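You operate a simulated robot arm through the tools that you are given. There is no shell and no other tool.

You are at the controls of a simulated robot arm. One attempt, no reset.

Task
Load cup 739, shut the analyser, switch it on and run one test.

The check looks at the end state, three seconds after you hand in, the way a careful person would. Anything else that was tipped, shoved, dropped, spilled or broken makes it a failure.

Robot
A 6-joint arm with a three-finger gripper, fixed in place. Base frame: the origin is on the floor under the middle of its stand, x ahead of it, y to its left, z up. Readings come in m, rad, newtons and seconds.
It reaches about 1.213 m from its shoulder. Its first joint turns from -2.897 to 2.897 rad. Payload 4.89 kg.
Tool frame: the origin (TCP) lies between the finger pads and is the grasp point; the fingertips stand 0.03 m ahead of it; z points along the fingers, y is the line along which they close. The gripper opens to 0.164 m; its body begins 0.125 m behind the TCP.
Orientation is that of the tool frame in the base frame, as a unit quaternion [w, x, y, z]. With the fingers straight down and closing along the base's y, the tool's x points along the base's -x, its y along +y and its z along -z.

Tools
- The arm moves only by the tool arm_command. Its argument "steps" is one flat list of numbers, 7 for each row, row after row: the shift along the tool's x, y, z in m, then the turn, a rotation vector about the tool's x, y, z in rad, then the finger opening in m, from 0 to 0.164. In form: [tx, ty, tz, wx, wy, wz, grip, tx, ty, tz, wx, wy, wz, grip, ...]. A call has 1 to 20 rows; each row shifts and turns the commanded pose from where the row before left it, along the tool's axes as they then stand. Each row takes 0.2 s and may step no farther than 0.05 m and 0.15 rad from the row before; otherwise, or with a gripper value out of range, the whole call is refused. A pose out of reach is approached as far as the arm can. The call stops where the force on the tool passes 40 N (or 10 N more than at its start, if that is more) or the arm is blocked; 0.2 s more then pass. The fingers move at their own pace (about 0.108 m/s each) and stop on an object; they squeeze with about 24 N. The grip force told is the motor's: it shows also when the fingers shut on nothing. Time passes only in rows, and 0.2 s behind the last, so rows that do not move let the fingers close. It gives the time, the measured TCP pose, the force on the tool (base axes), the opening and the grip force at its end, in the units of the frame above (readings bear some noise), with the torque about the TCP (base axes, N m) and any sound that the robot's microphone picked up, and new pictures: "views" is both (left out), scene, wrist or none.
- Cameras (640 x 400 px; columns grow to the right, rows downward): "scene" is fixed at [0.414, 0.5046, 1.676]; the picture's right is [-0.59, -0.81, 0.00], its down [-0.51, 0.38, -0.77] and it looks along [0.62, -0.46, -0.64] (base axes); focal length 214 px, centre (320, 200). "wrist" rides on the gripper at [0.076, -0.002, -0.152] in the tool frame; the picture's right is [0.02, 1.00, 0.00], its down [-0.88, 0.02, -0.47] and it looks along [-0.47, 0.01, 0.88] (tool axes); focal length 247 px, centre (320, 200). There is no depth. A picture from a camera that has moved, and an enlarged one, comes with that camera's place and axes in the base frame and with its lens. The place of the scene camera against the robot may be out by one fixed shift of up to 0.025 m in any direction.
- slide_trunk(by): moves the trunk up (or, below 0, down) by that many m; the arm rides with it, the base frame stays. It gives what a move gives, with no picture.
- enlarge(camera, box): a new picture of the part [left, top, right, bottom] of that camera's present view, enlarged. No time passes.
- close_job(): hands the job in; it is judged then, once.

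Places have to be worked out from the pictures, the camera data and where the tool is seen. Open the gripper and draw the arm clear of the work before you hand the job in, unless the task says otherwise.

The tools are called after "Request:" as name(argument=value, ...) on one line, values as JSON. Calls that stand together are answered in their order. arm_command: Moves the arm, as the interface text tells. Its arguments: {"type":"object","properties":{"steps":{"type":"array","items":{"type":"number"}},"views":{"type":"string","enum":["both","scene","wrist","none"]}},"required":["steps"]} The other tools are called the same way: slide_trunk (by) moves the trunk up or down; enlarge (camera, box) takes an enlarged picture of a part of a camera's view; close_job () hands the job in.

At the start:

```text
clock: 0.0
tool_pos: [0.5632, 0.1636, 1.5534]
tool_rot: [0.001, 0.0, 1.0, 0.0]
force: [0.1, 0.0, 0.2]
moment: [-0.04, -0.01, 0.02]
width: 0.1639
grip_force: 0.0
trunk travel left (down, up): [-0.325, 0.065]
```

scene: 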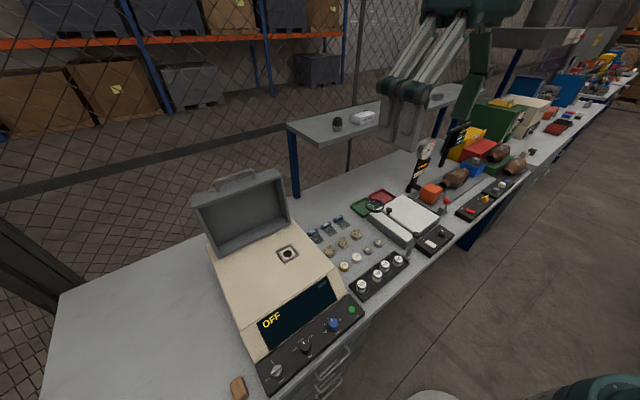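
wrist: 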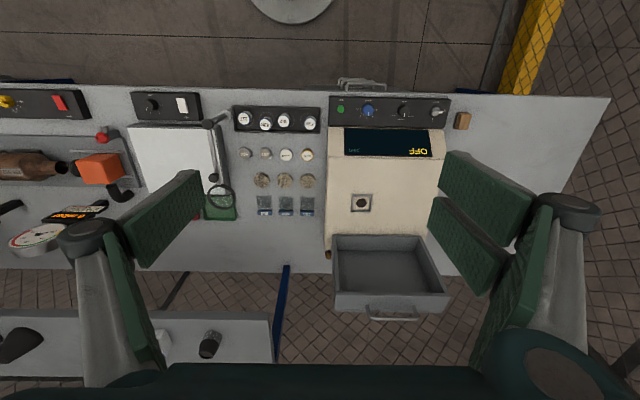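

The pictures show an analyser (cream box with open lid, OFF display, control strip) and several cups/vials. I enlarge the views to read labels before moving.

Request:
enlarge(camera="scene", box=[180, 160, 420, 400])

Request:
enlarge(camera="wrist", box=[220, 70, 480, 330])

Request:
enlarge(camera="scene", box=[300, 200, 420, 300])

Request:
enlarge(camera="scene", box=[240, 280, 380, 390])

Request:
enlarge(camera="wrist", box=[230, 90, 330, 220])

Request:
enlarge(camera="wrist", box=[320, 80, 480, 160])

```text
1.67 times, centred on (300, 280) of scene
camera zoom: at [0.414, 0.5046, 1.676], right [-0.59, -0.81, 0.0], down [-0.51, 0.38, -0.77], along [0.62, -0.46, -0.64], focal length 358 px, centre (353, 67)
```

zoom: 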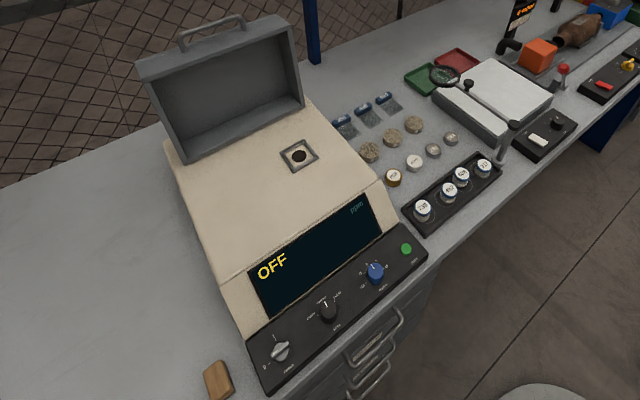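

```text
1.54 times, centred on (350, 200) of wrist
camera zoom: at [0.4882, 0.1615, 1.7059], right [-0.02, 1.0, 0.0], down [0.88, 0.02, 0.47], along [0.47, 0.01, -0.88], focal length 380 px, centre (274, 200)
```

zoom: 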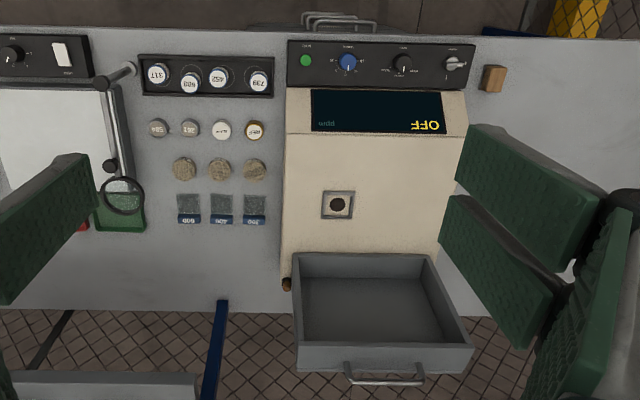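

```text
4.00 times, centred on (360, 250) of scene
camera zoom: at [0.414, 0.5046, 1.676], right [-0.59, -0.81, 0.0], down [-0.51, 0.38, -0.77], along [0.62, -0.46, -0.64], focal length 858 px, centre (160, 0)
```

zoom: 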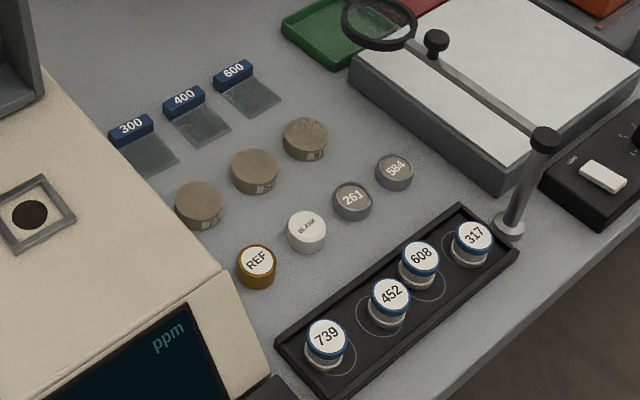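

```text
3.64 times, centred on (310, 335) of scene
camera zoom: at [0.414, 0.5046, 1.676], right [-0.59, -0.81, 0.0], down [-0.51, 0.38, -0.77], along [0.62, -0.46, -0.64], focal length 780 px, centre (356, -291)
```

zoom: 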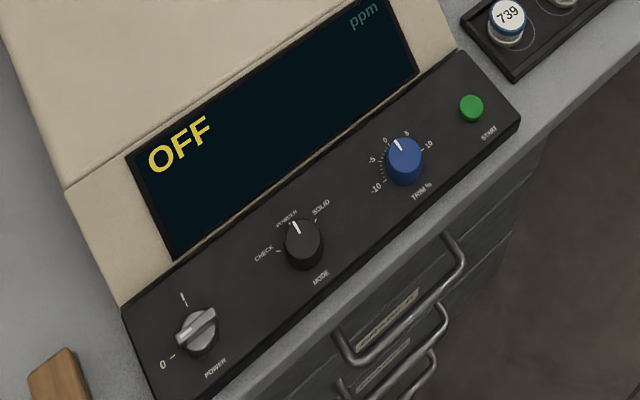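

```text
3.08 times, centred on (280, 155) of wrist
camera zoom: at [0.4882, 0.1615, 1.7059], right [-0.02, 1.0, 0.0], down [0.88, 0.02, 0.47], along [0.47, 0.01, -0.88], focal length 760 px, centre (443, 338)
```

zoom: 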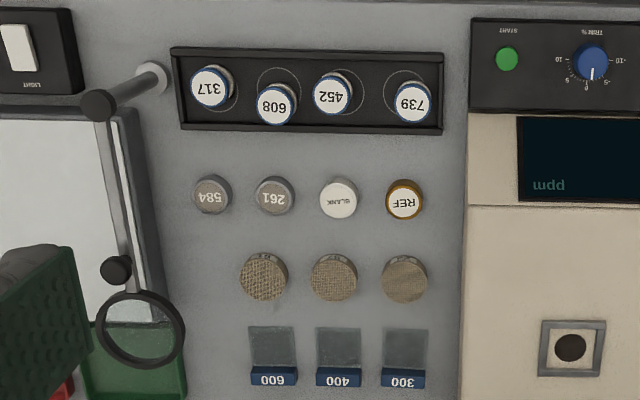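

```text
4.00 times, centred on (400, 120) of wrist
camera zoom: at [0.4882, 0.1615, 1.7059], right [-0.02, 1.0, 0.0], down [0.88, 0.02, 0.47], along [0.47, 0.01, -0.88], focal length 988 px, centre (0, 520)
```

zoom: 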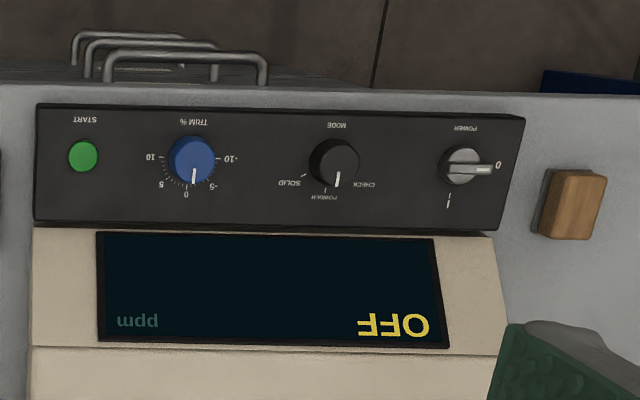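

The cup 739 is at the tray's left end (near the analyser). I zoom further on the knobs, the sample well and the cup.

Request:
enlarge(camera="scene", box=[290, 325, 320, 360])

Request:
enlarge(camera="scene", box=[265, 355, 295, 385])

Request:
enlarge(camera="scene", box=[320, 300, 365, 340])

Request:
enlarge(camera="scene", box=[345, 270, 385, 300])

Request:
enlarge(camera="wrist", box=[340, 185, 380, 220])

Request:
enlarge(camera="wrist", box=[275, 100, 330, 140])

Request:
enlarge(camera="scene", box=[190, 160, 310, 270])

Request:
enlarge(camera="wrist", box=[385, 90, 425, 125])

```text
11.43 times, centred on (305, 342) of scene
camera zoom: at [0.414, 0.5046, 1.676], right [-0.59, -0.81, 0.0], down [-0.51, 0.38, -0.77], along [0.62, -0.46, -0.64], focal length 2451 px, centre (491, -1429)
```

zoom: 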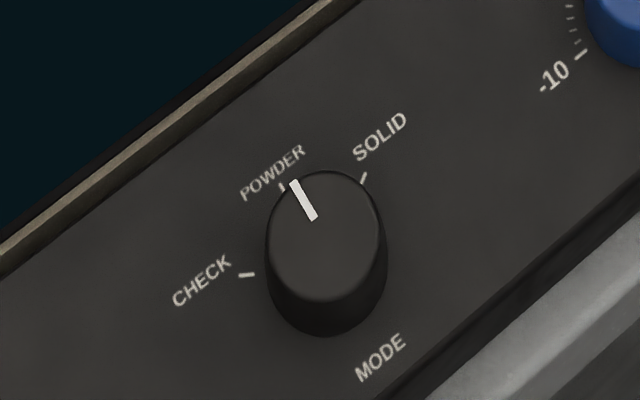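

```text
13.33 times, centred on (280, 370) of scene
camera zoom: at [0.414, 0.5046, 1.676], right [-0.59, -0.81, 0.0], down [-0.51, 0.38, -0.77], along [0.62, -0.46, -0.64], focal length 2860 px, centre (853, -2067)
```

zoom: 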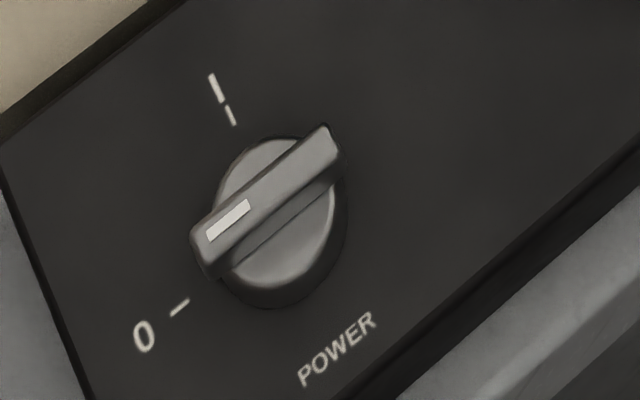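

```text
10.00 times, centred on (342, 320) of scene
camera zoom: at [0.414, 0.5046, 1.676], right [-0.59, -0.81, 0.0], down [-0.51, 0.38, -0.77], along [0.62, -0.46, -0.64], focal length 2145 px, centre (95, -1000)
```

zoom: 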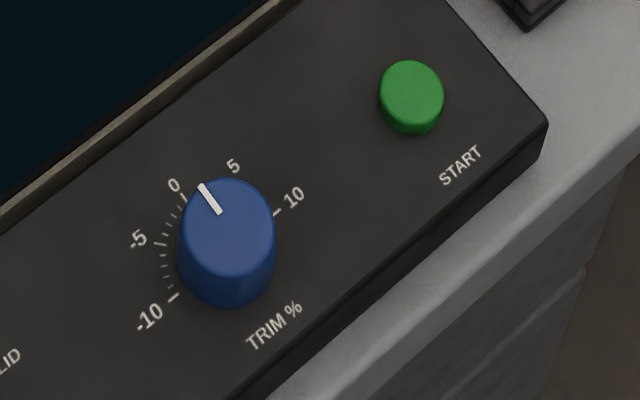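

```text
13.33 times, centred on (365, 285) of scene
camera zoom: at [0.414, 0.5046, 1.676], right [-0.59, -0.81, 0.0], down [-0.51, 0.38, -0.77], along [0.62, -0.46, -0.64], focal length 2860 px, centre (-280, -933)
```

zoom: 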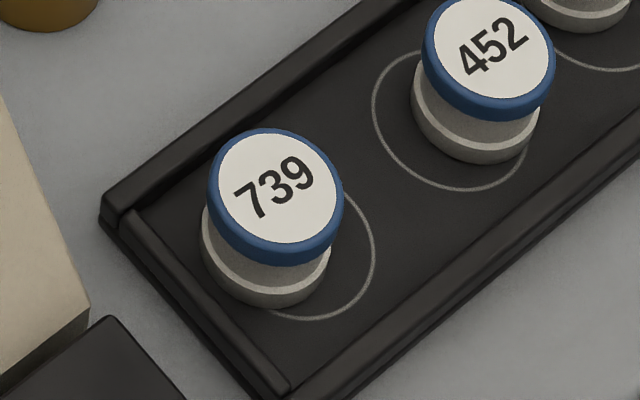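

```text
11.43 times, centred on (360, 202) of wrist
camera zoom: at [0.4882, 0.1615, 1.7059], right [-0.02, 1.0, 0.0], down [0.88, 0.02, 0.47], along [0.47, 0.01, -0.88], focal length 2823 px, centre (-137, 171)
```

zoom: 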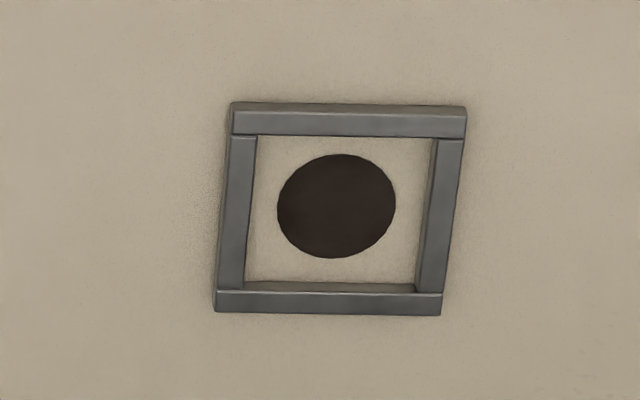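

```text
10.00 times, centred on (302, 120) of wrist
camera zoom: at [0.4882, 0.1615, 1.7059], right [-0.02, 1.0, 0.0], down [0.88, 0.02, 0.47], along [0.47, 0.01, -0.88], focal length 2470 px, centre (495, 1000)
```

zoom: 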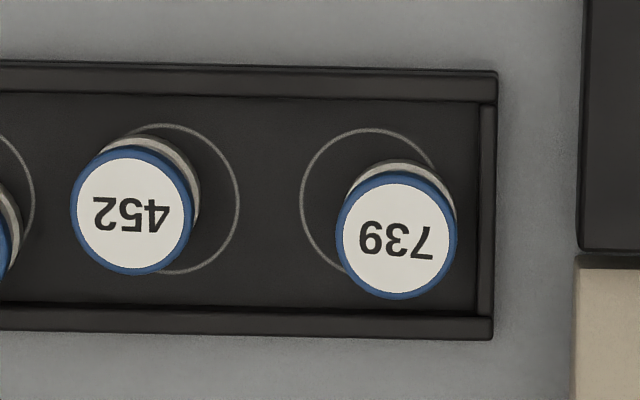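

```text
3.64 times, centred on (250, 215) of scene
camera zoom: at [0.414, 0.5046, 1.676], right [-0.59, -0.81, 0.0], down [-0.51, 0.38, -0.77], along [0.62, -0.46, -0.64], focal length 780 px, centre (574, 146)
```

zoom: 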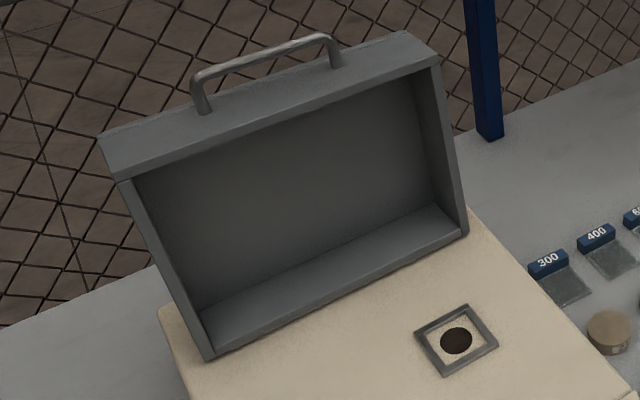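

```text
11.43 times, centred on (405, 108) of wrist
camera zoom: at [0.4882, 0.1615, 1.7059], right [-0.02, 1.0, 0.0], down [0.88, 0.02, 0.47], along [0.47, 0.01, -0.88], focal length 2823 px, centre (-651, 1257)
```

zoom: 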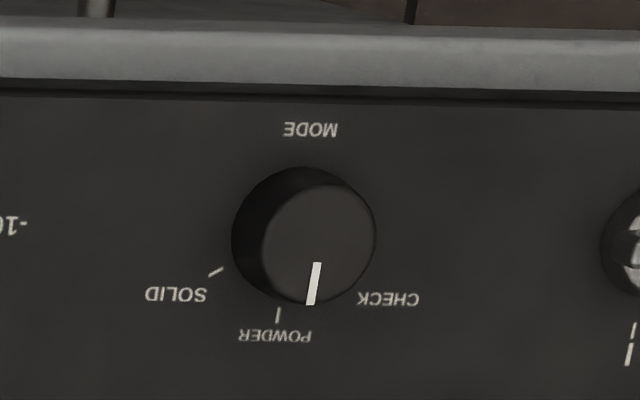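

Cup 739 stands near (0.64, 0.13, 0.93), the sample well near (0.88, 0.31, 1.0), the open lid's handle near (1.07, 0.36, 1.27); mode is already at POWDER. I go down 0.25 m in free air with a narrower opening, to triangulate and see the fingers.

Request:
arm_command(steps=[0, 0, 0.05, 0, 0, 0, 0.07, 0, 0, 0.05, 0, 0, 0, 0.07, 0, 0, 0.05, 0, 0, 0, 0.07, 0, 0, 0.05, 0, 0, 0, 0.07, 0, 0, 0.05, 0, 0, 0, 0.07, 0, 0, 0, 0, 0, 0, 0.07], views="both")

```text
clock: 1.4
tool_pos: [0.5659, 0.1608, 1.3047]
tool_rot: [0.0, 0.0, 1.0, 0.0]
force: [0.9, 0.0, 0.2]
moment: [-0.03, 0.16, -0.02]
width: 0.0702
grip_force: 0.0
trunk travel left (down, up): [-0.325, 0.065]
camera wrist: at [0.49, 0.1596, 1.457], right [-0.02, 1.0, 0.0], down [0.88, 0.02, 0.47], along [0.47, 0.01, -0.88], focal length 247 px, centre (320, 200)
```

scene: 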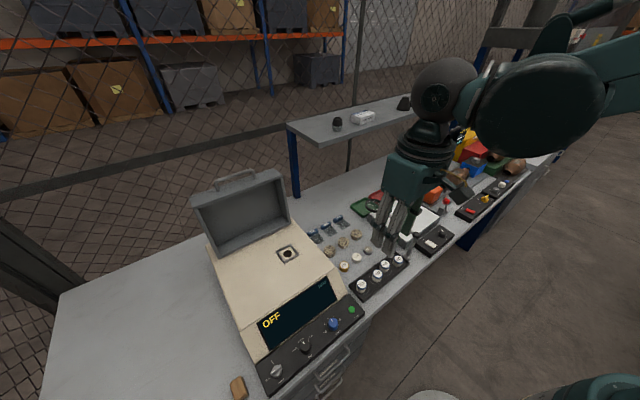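
wrist: 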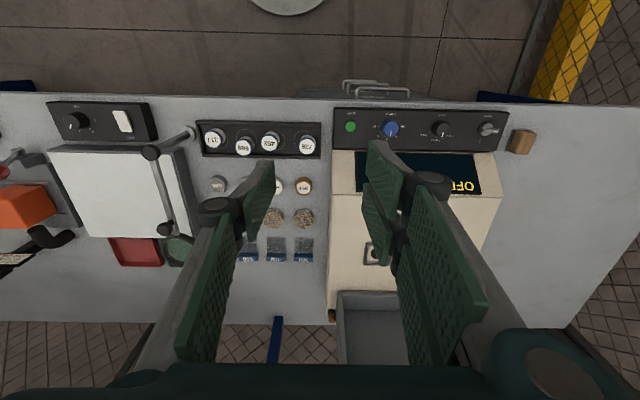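

I look at the gripper's finger shapes and the parts at this new distance.

Request:
enlarge(camera="scene", box=[340, 150, 460, 280])

Request:
enlarge(camera="wrist", box=[160, 100, 480, 300])

Request:
enlarge(camera="wrist", box=[260, 110, 360, 170])

Request:
enlarge(camera="wrist", box=[340, 90, 540, 210])

Request:
enlarge(camera="wrist", box=[330, 220, 430, 380])

```text
3.08 times, centred on (400, 215) of scene
camera zoom: at [0.414, 0.5046, 1.676], right [-0.59, -0.81, 0.0], down [-0.51, 0.38, -0.77], along [0.62, -0.46, -0.64], focal length 660 px, centre (74, 154)
```

zoom: 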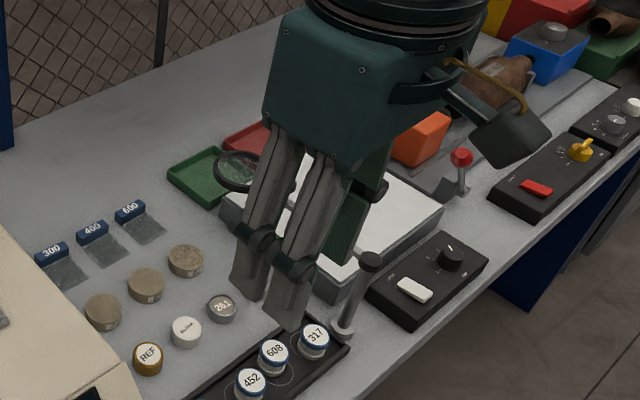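

```text
2.00 times, centred on (320, 200) of wrist
camera zoom: at [0.49, 0.1596, 1.457], right [-0.02, 1.0, 0.0], down [0.88, 0.02, 0.47], along [0.47, 0.01, -0.88], focal length 494 px, centre (320, 200)
```

zoom: 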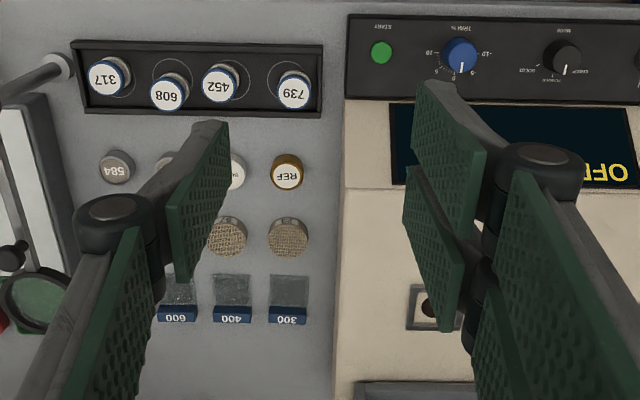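

```text
6.40 times, centred on (310, 140) of wrist
camera zoom: at [0.49, 0.1596, 1.457], right [-0.02, 1.0, 0.0], down [0.88, 0.02, 0.47], along [0.47, 0.01, -0.88], focal length 1581 px, centre (384, 584)
```

zoom: 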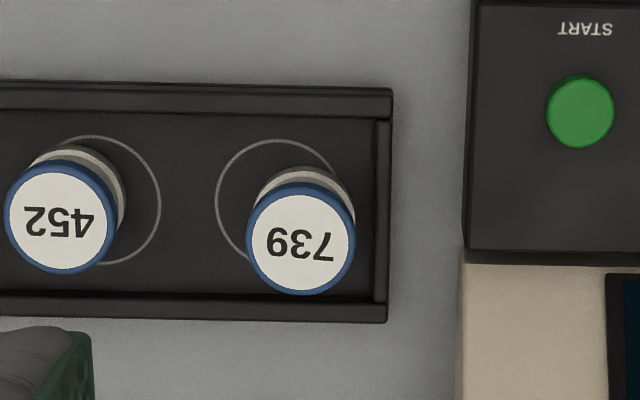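

```text
3.20 times, centred on (440, 150) of wrist
camera zoom: at [0.49, 0.1596, 1.457], right [-0.02, 1.0, 0.0], down [0.88, 0.02, 0.47], along [0.47, 0.01, -0.88], focal length 790 px, centre (-64, 360)
```

zoom: 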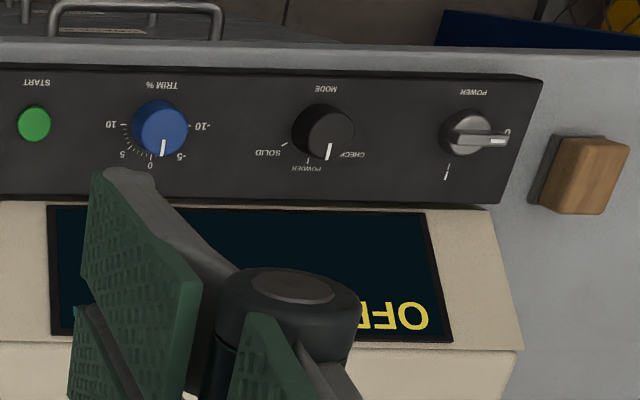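

```text
2.50 times, centred on (380, 300) of wrist
camera zoom: at [0.49, 0.1596, 1.457], right [-0.02, 1.0, 0.0], down [0.88, 0.02, 0.47], along [0.47, 0.01, -0.88], focal length 617 px, centre (170, -50)
```

zoom: 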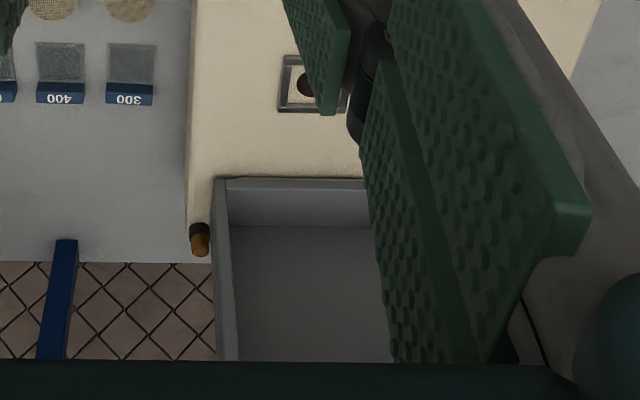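

Fingers: one on −y, two on +y, pads about 0.03 m each. From two wrist views the 739 lid top is near (0.635, 0.135, 0.94), diameter about 0.036. I now go over toward the sample well with the fingers opened for a clear view.

Request:
arm_command(steps=[-0.0335, 0.035, 0.008, 0, 0, 0, 0.164, -0.0335, 0.035, 0.008, 0, 0, 0, 0.164, -0.0335, 0.035, 0.008, 0, 0, 0, 0.164, -0.0335, 0.035, 0.008, 0, 0, 0, 0.164, 0, 0, 0, 0, 0, 0, 0.164], views="both")

Request:
enlarge(camera="wrist", box=[240, 140, 400, 240])

Request:
enlarge(camera="wrist", box=[200, 220, 460, 400])

Request:
enlarge(camera="wrist", box=[160, 0, 480, 140])

Request:
enlarge(camera="scene", box=[180, 160, 300, 270])

```text
clock: 2.6
tool_pos: [0.7, 0.3022, 1.2687]
tool_rot: [0.001, 0.0, 1.0, 0.0]
force: [1.0, 0.7, -0.2]
moment: [-0.19, 0.26, -0.01]
width: 0.1638
grip_force: 0.1
trunk travel left (down, up): [-0.325, 0.065]
camera wrist: at [0.6231, 0.301, 1.4221], right [-0.02, 1.0, 0.0], down [0.88, 0.02, 0.47], along [0.47, 0.01, -0.88], focal length 247 px, centre (320, 200)
```

scene: 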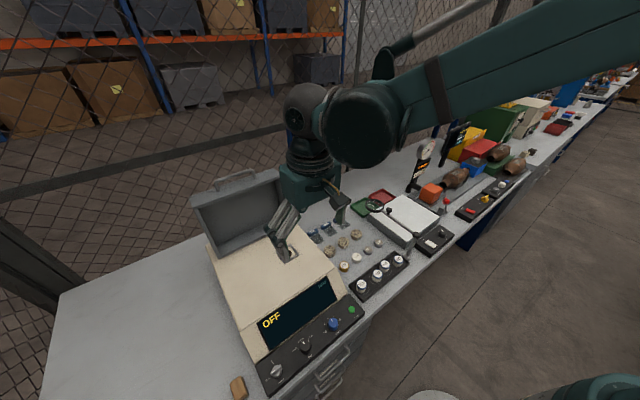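
wrist: 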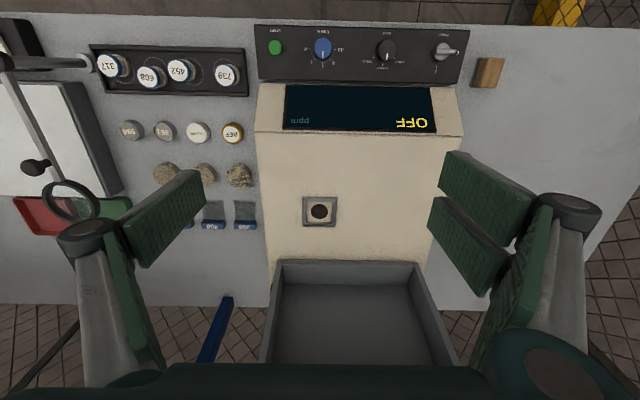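

```text
4.00 times, centred on (320, 190) of wrist
camera zoom: at [0.6231, 0.301, 1.4221], right [-0.02, 1.0, 0.0], down [0.88, 0.02, 0.47], along [0.47, 0.01, -0.88], focal length 988 px, centre (320, 240)
```

zoom: 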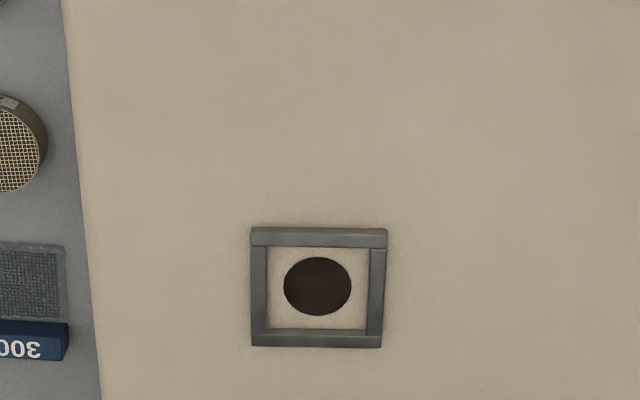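

```text
2.22 times, centred on (330, 310) of wrist
camera zoom: at [0.6231, 0.301, 1.4221], right [-0.02, 1.0, 0.0], down [0.88, 0.02, 0.47], along [0.47, 0.01, -0.88], focal length 549 px, centre (298, -44)
```

zoom: 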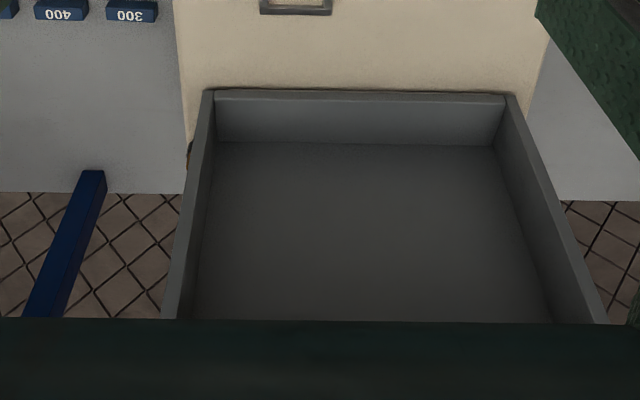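

```text
2.00 times, centred on (320, 70) of wrist
camera zoom: at [0.6231, 0.301, 1.4221], right [-0.02, 1.0, 0.0], down [0.88, 0.02, 0.47], along [0.47, 0.01, -0.88], focal length 494 px, centre (320, 460)
```

zoom: 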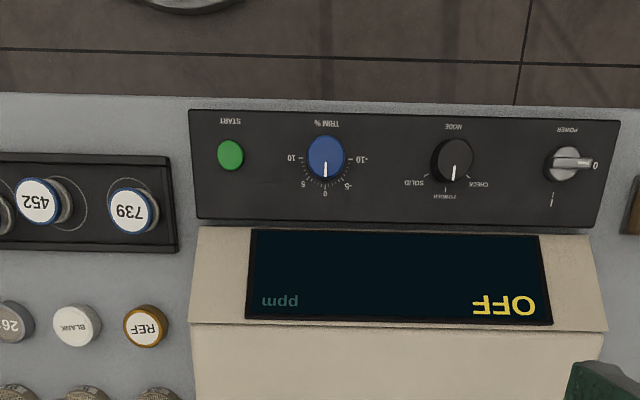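

```text
3.64 times, centred on (240, 215) of scene
camera zoom: at [0.414, 0.5046, 1.676], right [-0.59, -0.81, 0.0], down [-0.51, 0.38, -0.77], along [0.62, -0.46, -0.64], focal length 780 px, centre (611, 146)
```

zoom: 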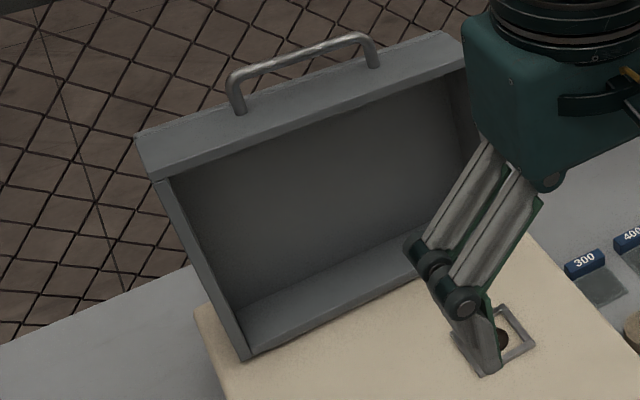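

Well centre triangulates to about (0.874, 0.305, 1.000), frame inner width about 0.049 m. I go to 0.12 m above cup 739 for a close look, opening 0.08.

Request:
arm_command(steps=[0.0128, -0.0334, 0.0238, 0, 0, 0, 0.08, 0.0128, -0.0334, 0.0238, 0, 0, 0, 0.08, 0.0128, -0.0334, 0.0238, 0, 0, 0, 0.08, 0.0128, -0.0334, 0.0238, 0, 0, 0, 0.08, 0.0128, -0.0334, 0.0238, 0, 0, 0, 0.08, 0, 0, 0.045, 0, 0, 0, 0.08, 0, 0, 0.045, 0, 0, 0, 0.08, 0, 0, 0, 0, 0, 0, 0.08], views="both")

Request:
enlarge(camera="wrist", box=[220, 80, 420, 205])

Request:
enlarge(camera="scene", box=[320, 220, 440, 310])

```text
clock: 4.4
tool_pos: [0.6346, 0.1361, 1.0587]
tool_rot: [-0.001, 0.0, 1.0, 0.0]
force: [2.6, 0.3, -0.9]
moment: [-0.04, 0.21, 0.04]
width: 0.0802
grip_force: 0.0
trunk travel left (down, up): [-0.325, 0.065]
camera wrist: at [0.5586, 0.1352, 1.2116], right [-0.02, 1.0, 0.0], down [0.88, 0.02, 0.47], along [0.47, 0.01, -0.88], focal length 247 px, centre (320, 200)
```

scene: 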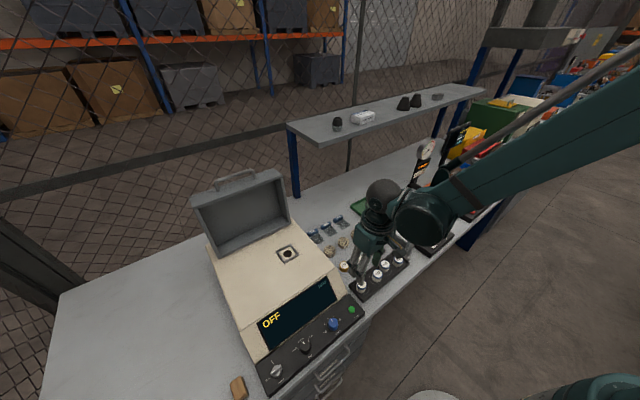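
wrist: 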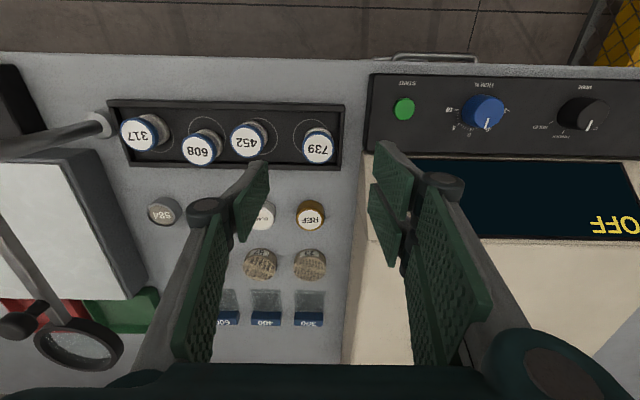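

```text
3.20 times, centred on (320, 142) of wrist
camera zoom: at [0.5586, 0.1352, 1.2116], right [-0.02, 1.0, 0.0], down [0.88, 0.02, 0.47], along [0.47, 0.01, -0.88], focal length 790 px, centre (320, 384)
```

zoom: 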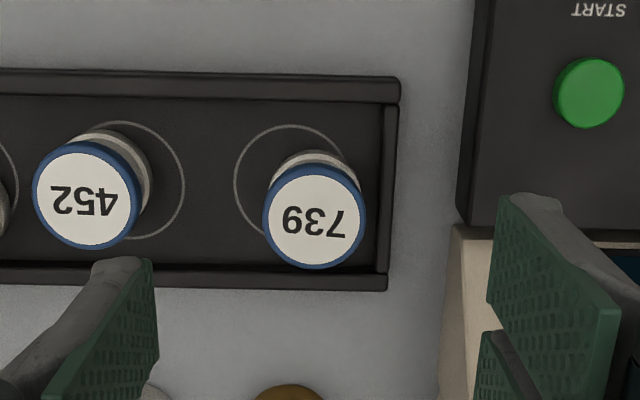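

```text
4.44 times, centred on (380, 265) of scene
camera zoom: at [0.414, 0.5046, 1.676], right [-0.59, -0.81, 0.0], down [-0.51, 0.38, -0.77], along [0.62, -0.46, -0.64], focal length 953 px, centre (53, -89)
```

zoom: 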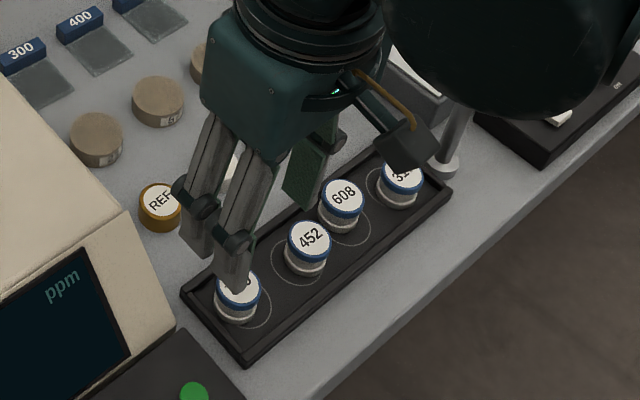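

The cup lid centre comes out at about (0.637, 0.1345, 0.931). I descend to put the fingertips about 2 cm above the lid and check the alignment.

Request:
arm_command(steps=[-0.001, -0.0008, 0.037, 0, 0, 0, 0.07, -0.001, -0.0007, 0.037, 0, 0, 0, 0.07, 0, 0, 0, 0, 0, 0, 0.07], views="both")

Request:
enlarge(camera="wrist", box=[220, 80, 420, 205])

Request:
enlarge(camera="scene", box=[340, 250, 410, 300])

```text
clock: 5.2
tool_pos: [0.6396, 0.1361, 0.9886]
tool_rot: [0.0, 0.0, 1.0, 0.0]
force: [1.8, 0.9, -0.9]
moment: [-0.05, 0.24, -0.01]
width: 0.0699
grip_force: 0.0
trunk travel left (down, up): [-0.325, 0.065]
camera wrist: at [0.5639, 0.1347, 1.1415], right [-0.02, 1.0, 0.0], down [0.88, 0.02, 0.47], along [0.47, 0.01, -0.88], focal length 247 px, centre (320, 200)
```

scene: 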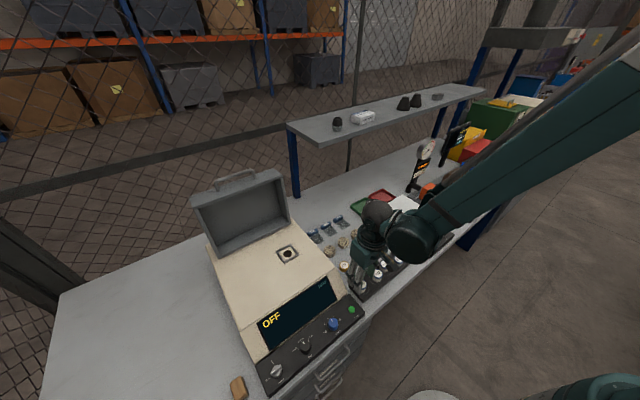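
wrist: 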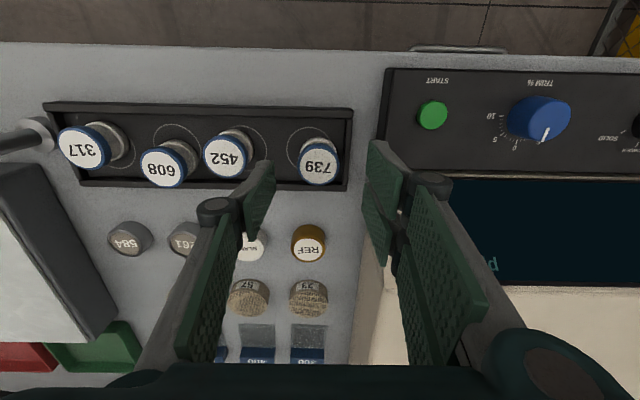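

```text
3.20 times, centred on (320, 142) of wrist
camera zoom: at [0.5639, 0.1347, 1.1415], right [-0.02, 1.0, 0.0], down [0.88, 0.02, 0.47], along [0.47, 0.01, -0.88], focal length 790 px, centre (320, 384)
```

zoom: 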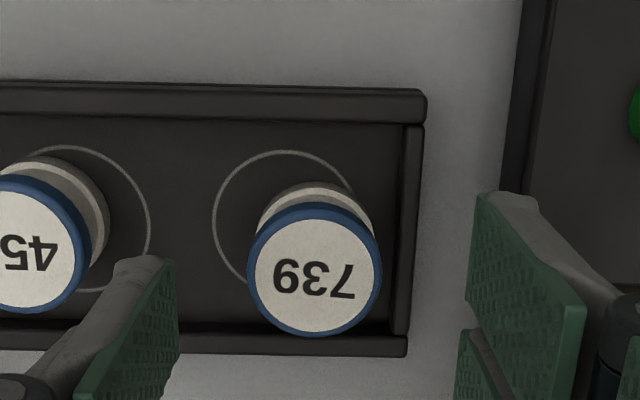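

```text
8.00 times, centred on (375, 275) of scene
camera zoom: at [0.414, 0.5046, 1.676], right [-0.59, -0.81, 0.0], down [-0.51, 0.38, -0.77], along [0.62, -0.46, -0.64], focal length 1716 px, centre (-120, -400)
```

zoom: 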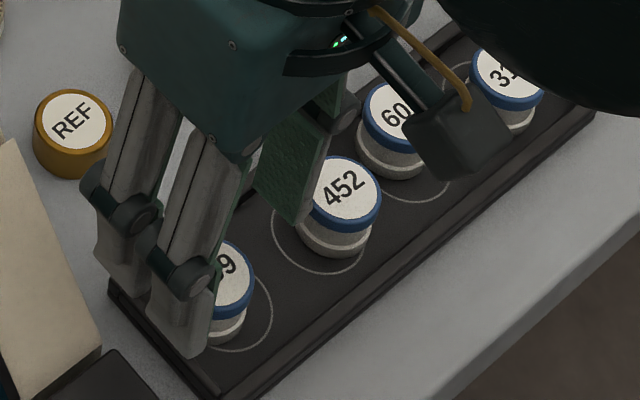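

Alignment looks good (cup about 1.5 mm toward −y of the finger mid-line). I descend another 3 cm, with a small y correction, and look again at tip height versus the lid.

Request:
arm_command(steps=[0, -0.0015, 0.02, 0, 0, 0, 0.064, 0, 0, 0.012, 0, 0, 0, 0.064, 0, 0, 0, 0, 0, 0, 0.064], views="wrist")

Request:
enlarge(camera="wrist", box=[240, 110, 400, 210])

Request:
enlarge(camera="scene", box=[345, 265, 390, 300])

```text
clock: 6.0
tool_pos: [0.6358, 0.1333, 0.9557]
tool_rot: [0.001, 0.0, 1.0, 0.0]
force: [0.3, -0.2, -0.9]
moment: [-0.01, 0.1, 0.0]
width: 0.0642
grip_force: 0.0
trunk travel left (down, up): [-0.325, 0.065]
camera wrist: at [0.5609, 0.1317, 1.1084], right [-0.02, 1.0, 0.0], down [0.88, 0.02, 0.47], along [0.47, 0.01, -0.88], focal length 247 px, centre (320, 200)
```

wrist: 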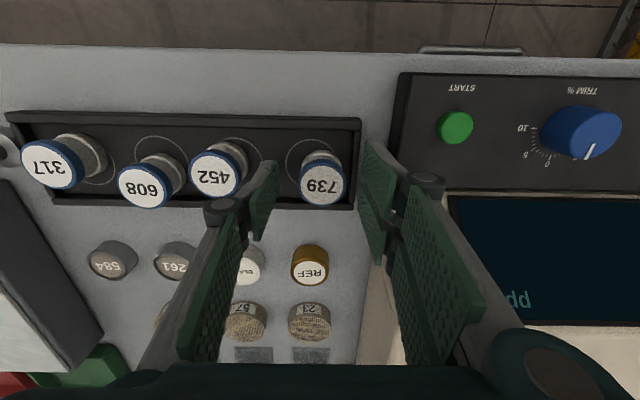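

```text
4.00 times, centred on (320, 160) of wrist
camera zoom: at [0.5609, 0.1317, 1.1084], right [-0.02, 1.0, 0.0], down [0.88, 0.02, 0.47], along [0.47, 0.01, -0.88], focal length 988 px, centre (320, 360)
```

zoom: 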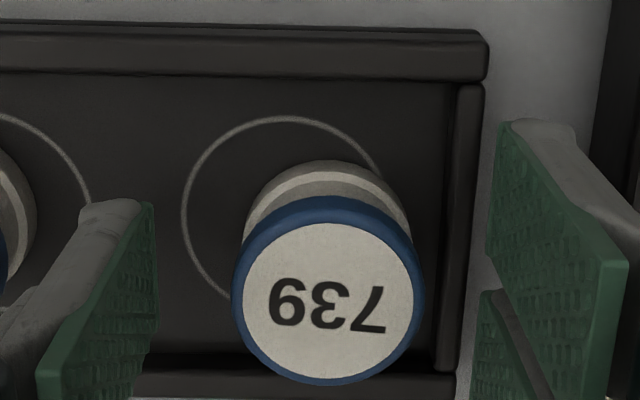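

```text
11.43 times, centred on (368, 282) of scene
camera zoom: at [0.414, 0.5046, 1.676], right [-0.59, -0.81, 0.0], down [-0.51, 0.38, -0.77], along [0.62, -0.46, -0.64], focal length 2451 px, centre (-223, -743)
```

zoom: 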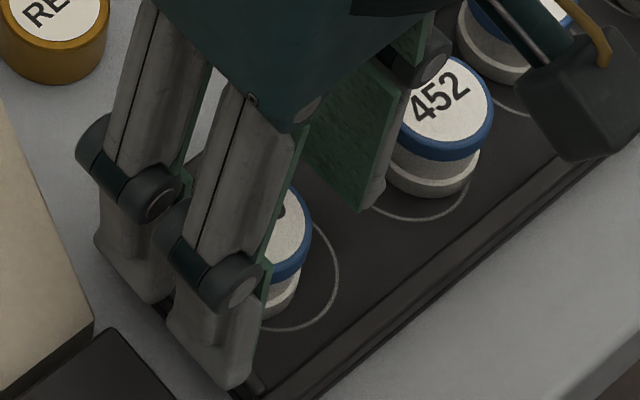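

Tips are about 8 mm below the lid top (lid ≈0.932), cup about 12–14 mm wider gap on the left than right; I correct (+2 mm x, +1.5 mm y), go 3 mm lower and close on the cup.

Request:
arm_command(steps=[-0.002, 0.0015, 0.003, 0, 0, 0, 0.064, 0, 0, 0, 0, 0, 0, 0.05, 0, 0, 0, 0, 0, 0, 0.04, 0, 0, 0, 0, 0, 0, 0.03, 0, 0, 0, 0, 0, 0, 0.03], views="both")

Request:
enlarge(camera="wrist", box=[240, 110, 400, 210])

Request:
enlarge(camera="scene", box=[345, 265, 390, 300])

```text
clock: 7.2
tool_pos: [0.6385, 0.1354, 0.9531]
tool_rot: [0.0, 0.001, 1.0, -0.001]
force: [-0.6, -0.1, 1.1]
moment: [-0.03, 0.06, -0.02]
width: 0.0342
grip_force: 24.1
trunk travel left (down, up): [-0.325, 0.065]
camera wrist: at [0.5627, 0.1329, 1.1064], right [-0.02, 1.0, 0.0], down [0.88, 0.02, 0.47], along [0.47, 0.01, -0.88], focal length 247 px, centre (320, 200)
```

scene: 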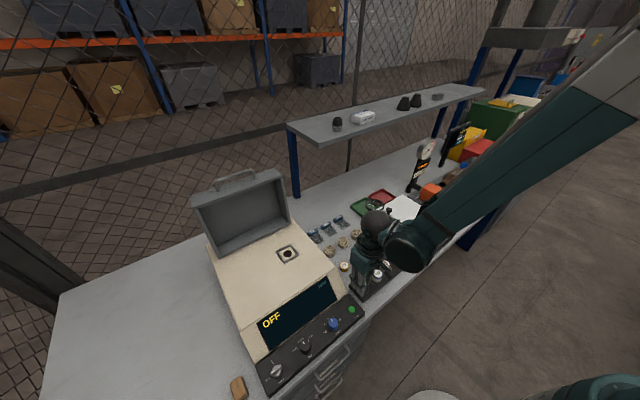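
wrist: 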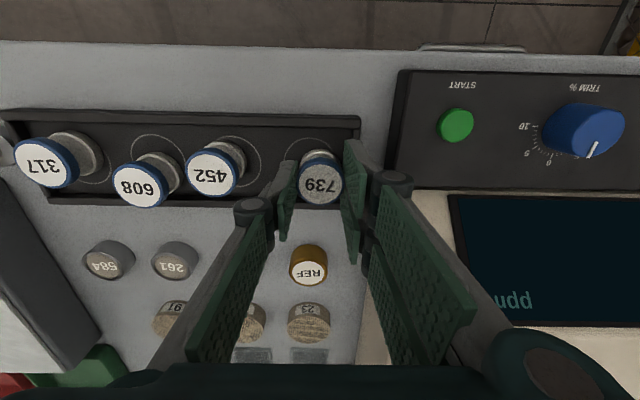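

```text
4.00 times, centred on (320, 160) of wrist
camera zoom: at [0.5627, 0.1329, 1.1064], right [-0.02, 1.0, 0.0], down [0.88, 0.02, 0.47], along [0.47, 0.01, -0.88], focal length 988 px, centre (320, 360)
```

zoom: 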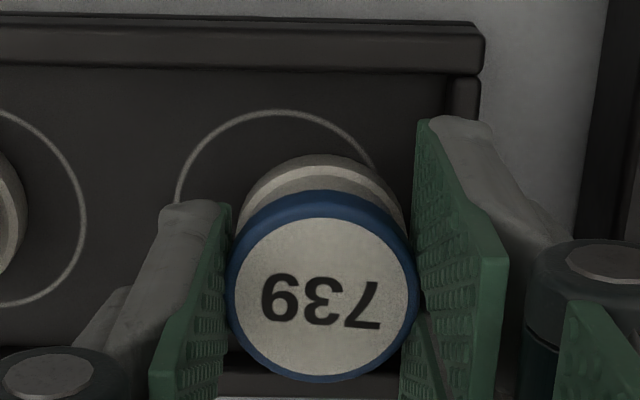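

```text
11.43 times, centred on (368, 282) of scene
camera zoom: at [0.414, 0.5046, 1.676], right [-0.59, -0.81, 0.0], down [-0.51, 0.38, -0.77], along [0.62, -0.46, -0.64], focal length 2451 px, centre (-223, -743)
```

zoom: 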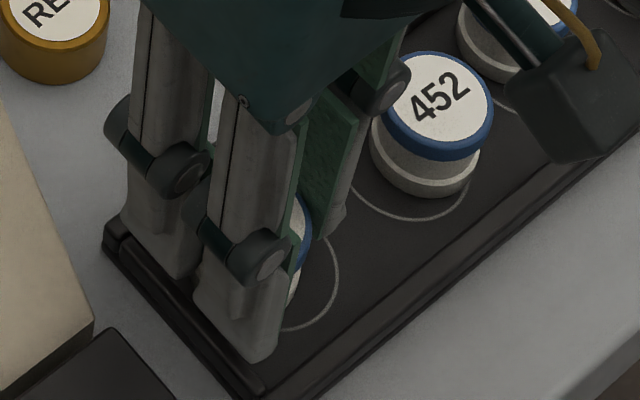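

Gripped: 24 N at 34 mm. I lift it straight up 8 cm and look at how it sits in the fingers.

Request:
arm_command(steps=[0, 0, -0.01, 0, 0, 0, 0.03, 0, 0, -0.025, 0, 0, 0, 0.03, 0, 0, -0.04, 0, 0, 0, 0.03, 0, 0, -0.025, 0, 0, 0, 0.03, 0, 0, 0, 0, 0, 0, 0.03], views="both")

Request:
enlarge(camera="wrist", box=[240, 110, 400, 210])

Request:
enlarge(camera="scene", box=[340, 230, 400, 280])

```text
clock: 8.4
tool_pos: [0.6353, 0.1334, 1.0523]
tool_rot: [0.0, 0.0, 1.0, 0.0]
force: [-1.3, -1.1, -0.4]
moment: [0.04, -0.15, 0.03]
width: 0.0341
grip_force: 23.6
trunk travel left (down, up): [-0.325, 0.065]
camera wrist: at [0.5602, 0.1316, 1.2047], right [-0.02, 1.0, 0.0], down [0.88, 0.02, 0.47], along [0.47, 0.01, -0.88], focal length 247 px, centre (320, 200)
```

scene: 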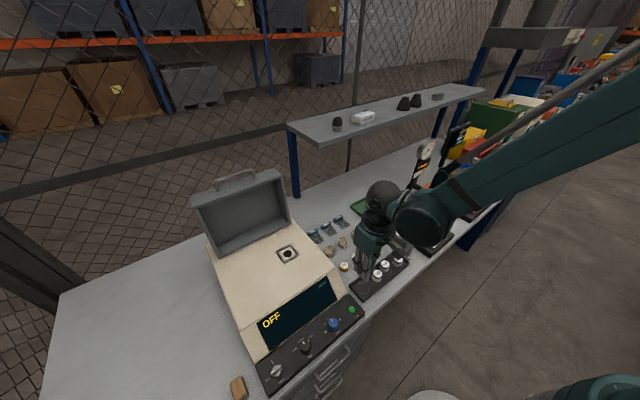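
wrist: 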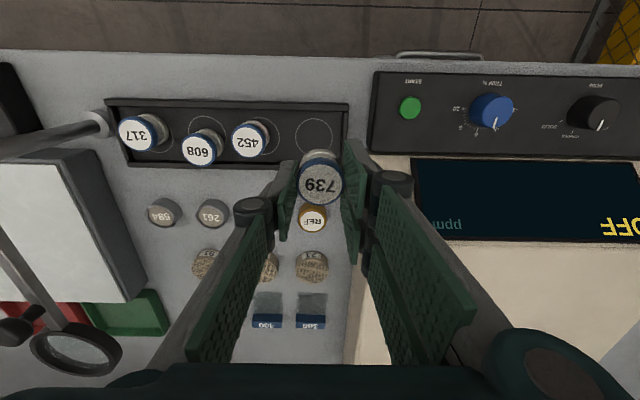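

```text
4.00 times, centred on (320, 160) of wrist
camera zoom: at [0.5602, 0.1316, 1.2047], right [-0.02, 1.0, 0.0], down [0.88, 0.02, 0.47], along [0.47, 0.01, -0.88], focal length 988 px, centre (320, 360)
```

zoom: 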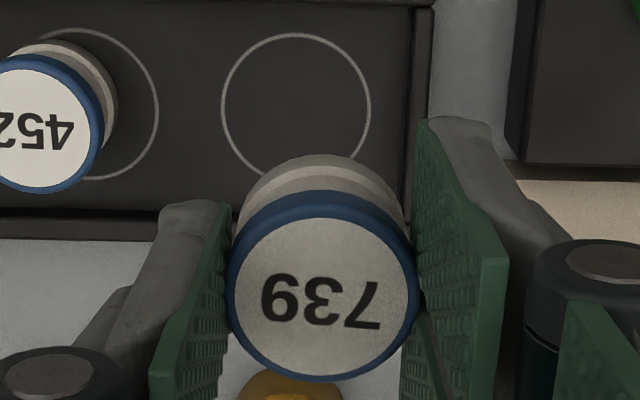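

```text
8.00 times, centred on (370, 255) of scene
camera zoom: at [0.414, 0.5046, 1.676], right [-0.59, -0.81, 0.0], down [-0.51, 0.38, -0.77], along [0.62, -0.46, -0.64], focal length 1716 px, centre (-80, -240)
```

zoom: 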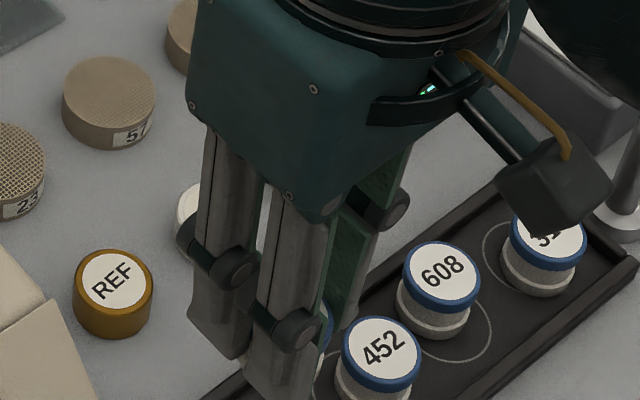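

The cup is held and lifted clear. I zoom the scene view on the fingertips to judge how deep the cup sits between the pads.

Request:
enlarge(camera="scene", box=[355, 255, 390, 285])

Request:
enlarge(camera="wrist", box=[285, 130, 365, 200])

```text
13.33 times, centred on (372, 270) of scene
camera zoom: at [0.414, 0.5046, 1.676], right [-0.59, -0.81, 0.0], down [-0.51, 0.38, -0.77], along [0.62, -0.46, -0.64], focal length 2860 px, centre (-380, -733)
```

zoom: 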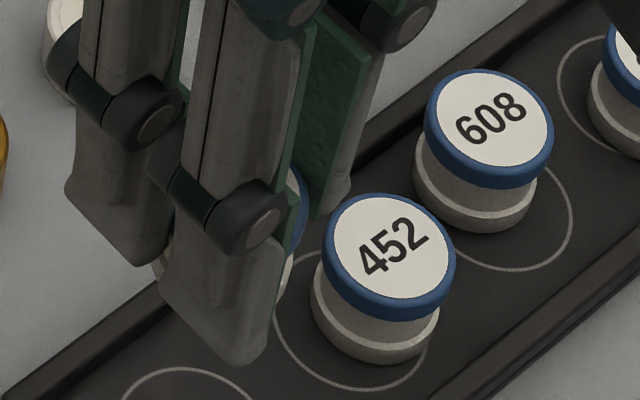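

```text
5.71 times, centred on (325, 165) of wrist
camera zoom: at [0.5602, 0.1316, 1.2047], right [-0.02, 1.0, 0.0], down [0.88, 0.02, 0.47], along [0.47, 0.01, -0.88], focal length 1411 px, centre (291, 400)
```

zoom: 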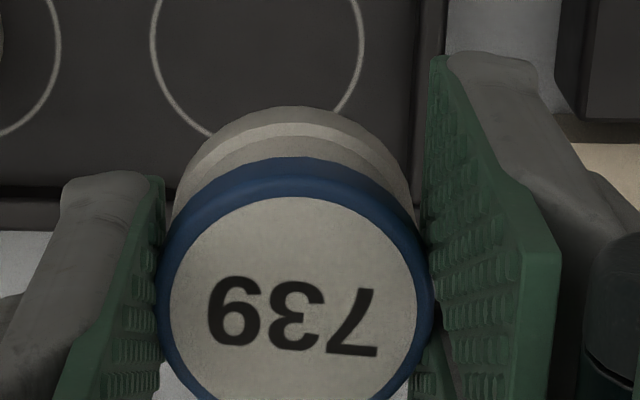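

The scene view agrees with the lid top about 1 cm above the fingertips, cup about 33 mm tall, so its bottom is about 53 mm below the TCP. I raise to clear the analyser and carry it over the well.

Request:
arm_command(steps=[0, 0, -0.035, 0, 0, 0, 0.03, 0, 0, -0.035, 0, 0, 0, 0.03, -0.0339, 0.0244, 0, 0, 0, 0, 0.03, -0.0339, 0.0244, 0, 0, 0, 0, 0.03, -0.0339, 0.0244, 0, 0, 0, 0, 0.03, -0.0339, 0.0244, 0, 0, 0, 0, 0.03, -0.0339, 0.0244, 0, 0, 0, 0, 0.03, -0.0339, 0.0244, 0, 0, 0, 0, 0.03, -0.0339, 0.0244, 0, 0, 0, 0, 0.03, 0, 0, 0, 0, 0, 0, 0.03], views="both")

Request:
enlarge(camera="wrist", box=[240, 110, 400, 210])

Request:
enlarge(camera="scene", box=[250, 200, 340, 275])

```text
clock: 10.6
tool_pos: [0.8768, 0.3028, 1.1219]
tool_rot: [0.0, 0.0, 1.0, -0.001]
force: [-0.1, 0.7, 0.1]
moment: [-0.09, 0.1, 0.01]
width: 0.0348
grip_force: 24.2
trunk travel left (down, up): [-0.325, 0.065]
camera wrist: at [0.801, 0.3011, 1.2758], right [-0.02, 1.0, 0.0], down [0.88, 0.02, 0.47], along [0.47, 0.01, -0.88], focal length 247 px, centre (320, 200)
```

scene: 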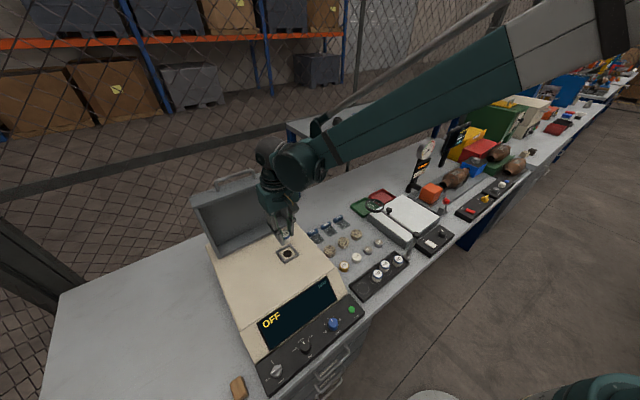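
wrist: 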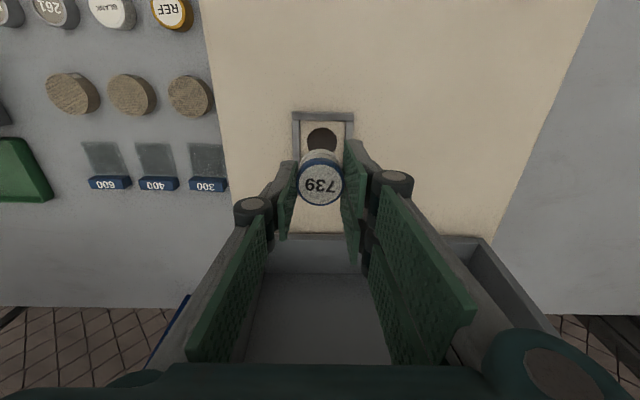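

```text
4.00 times, centred on (320, 160) of wrist
camera zoom: at [0.801, 0.3011, 1.2758], right [-0.02, 1.0, 0.0], down [0.88, 0.02, 0.47], along [0.47, 0.01, -0.88], focal length 988 px, centre (320, 360)
```

zoom: 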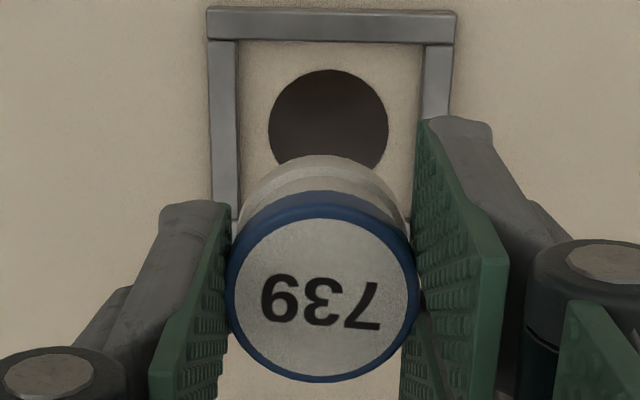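

```text
5.33 times, centred on (295, 238) of scene
camera zoom: at [0.414, 0.5046, 1.676], right [-0.59, -0.81, 0.0], down [-0.51, 0.38, -0.77], along [0.62, -0.46, -0.64], focal length 1144 px, centre (453, 0)
```

zoom: 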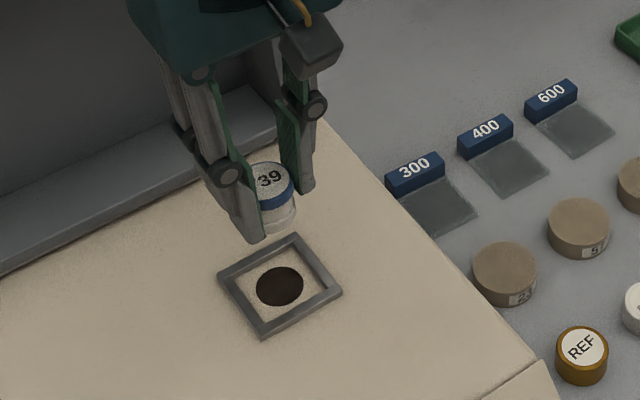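

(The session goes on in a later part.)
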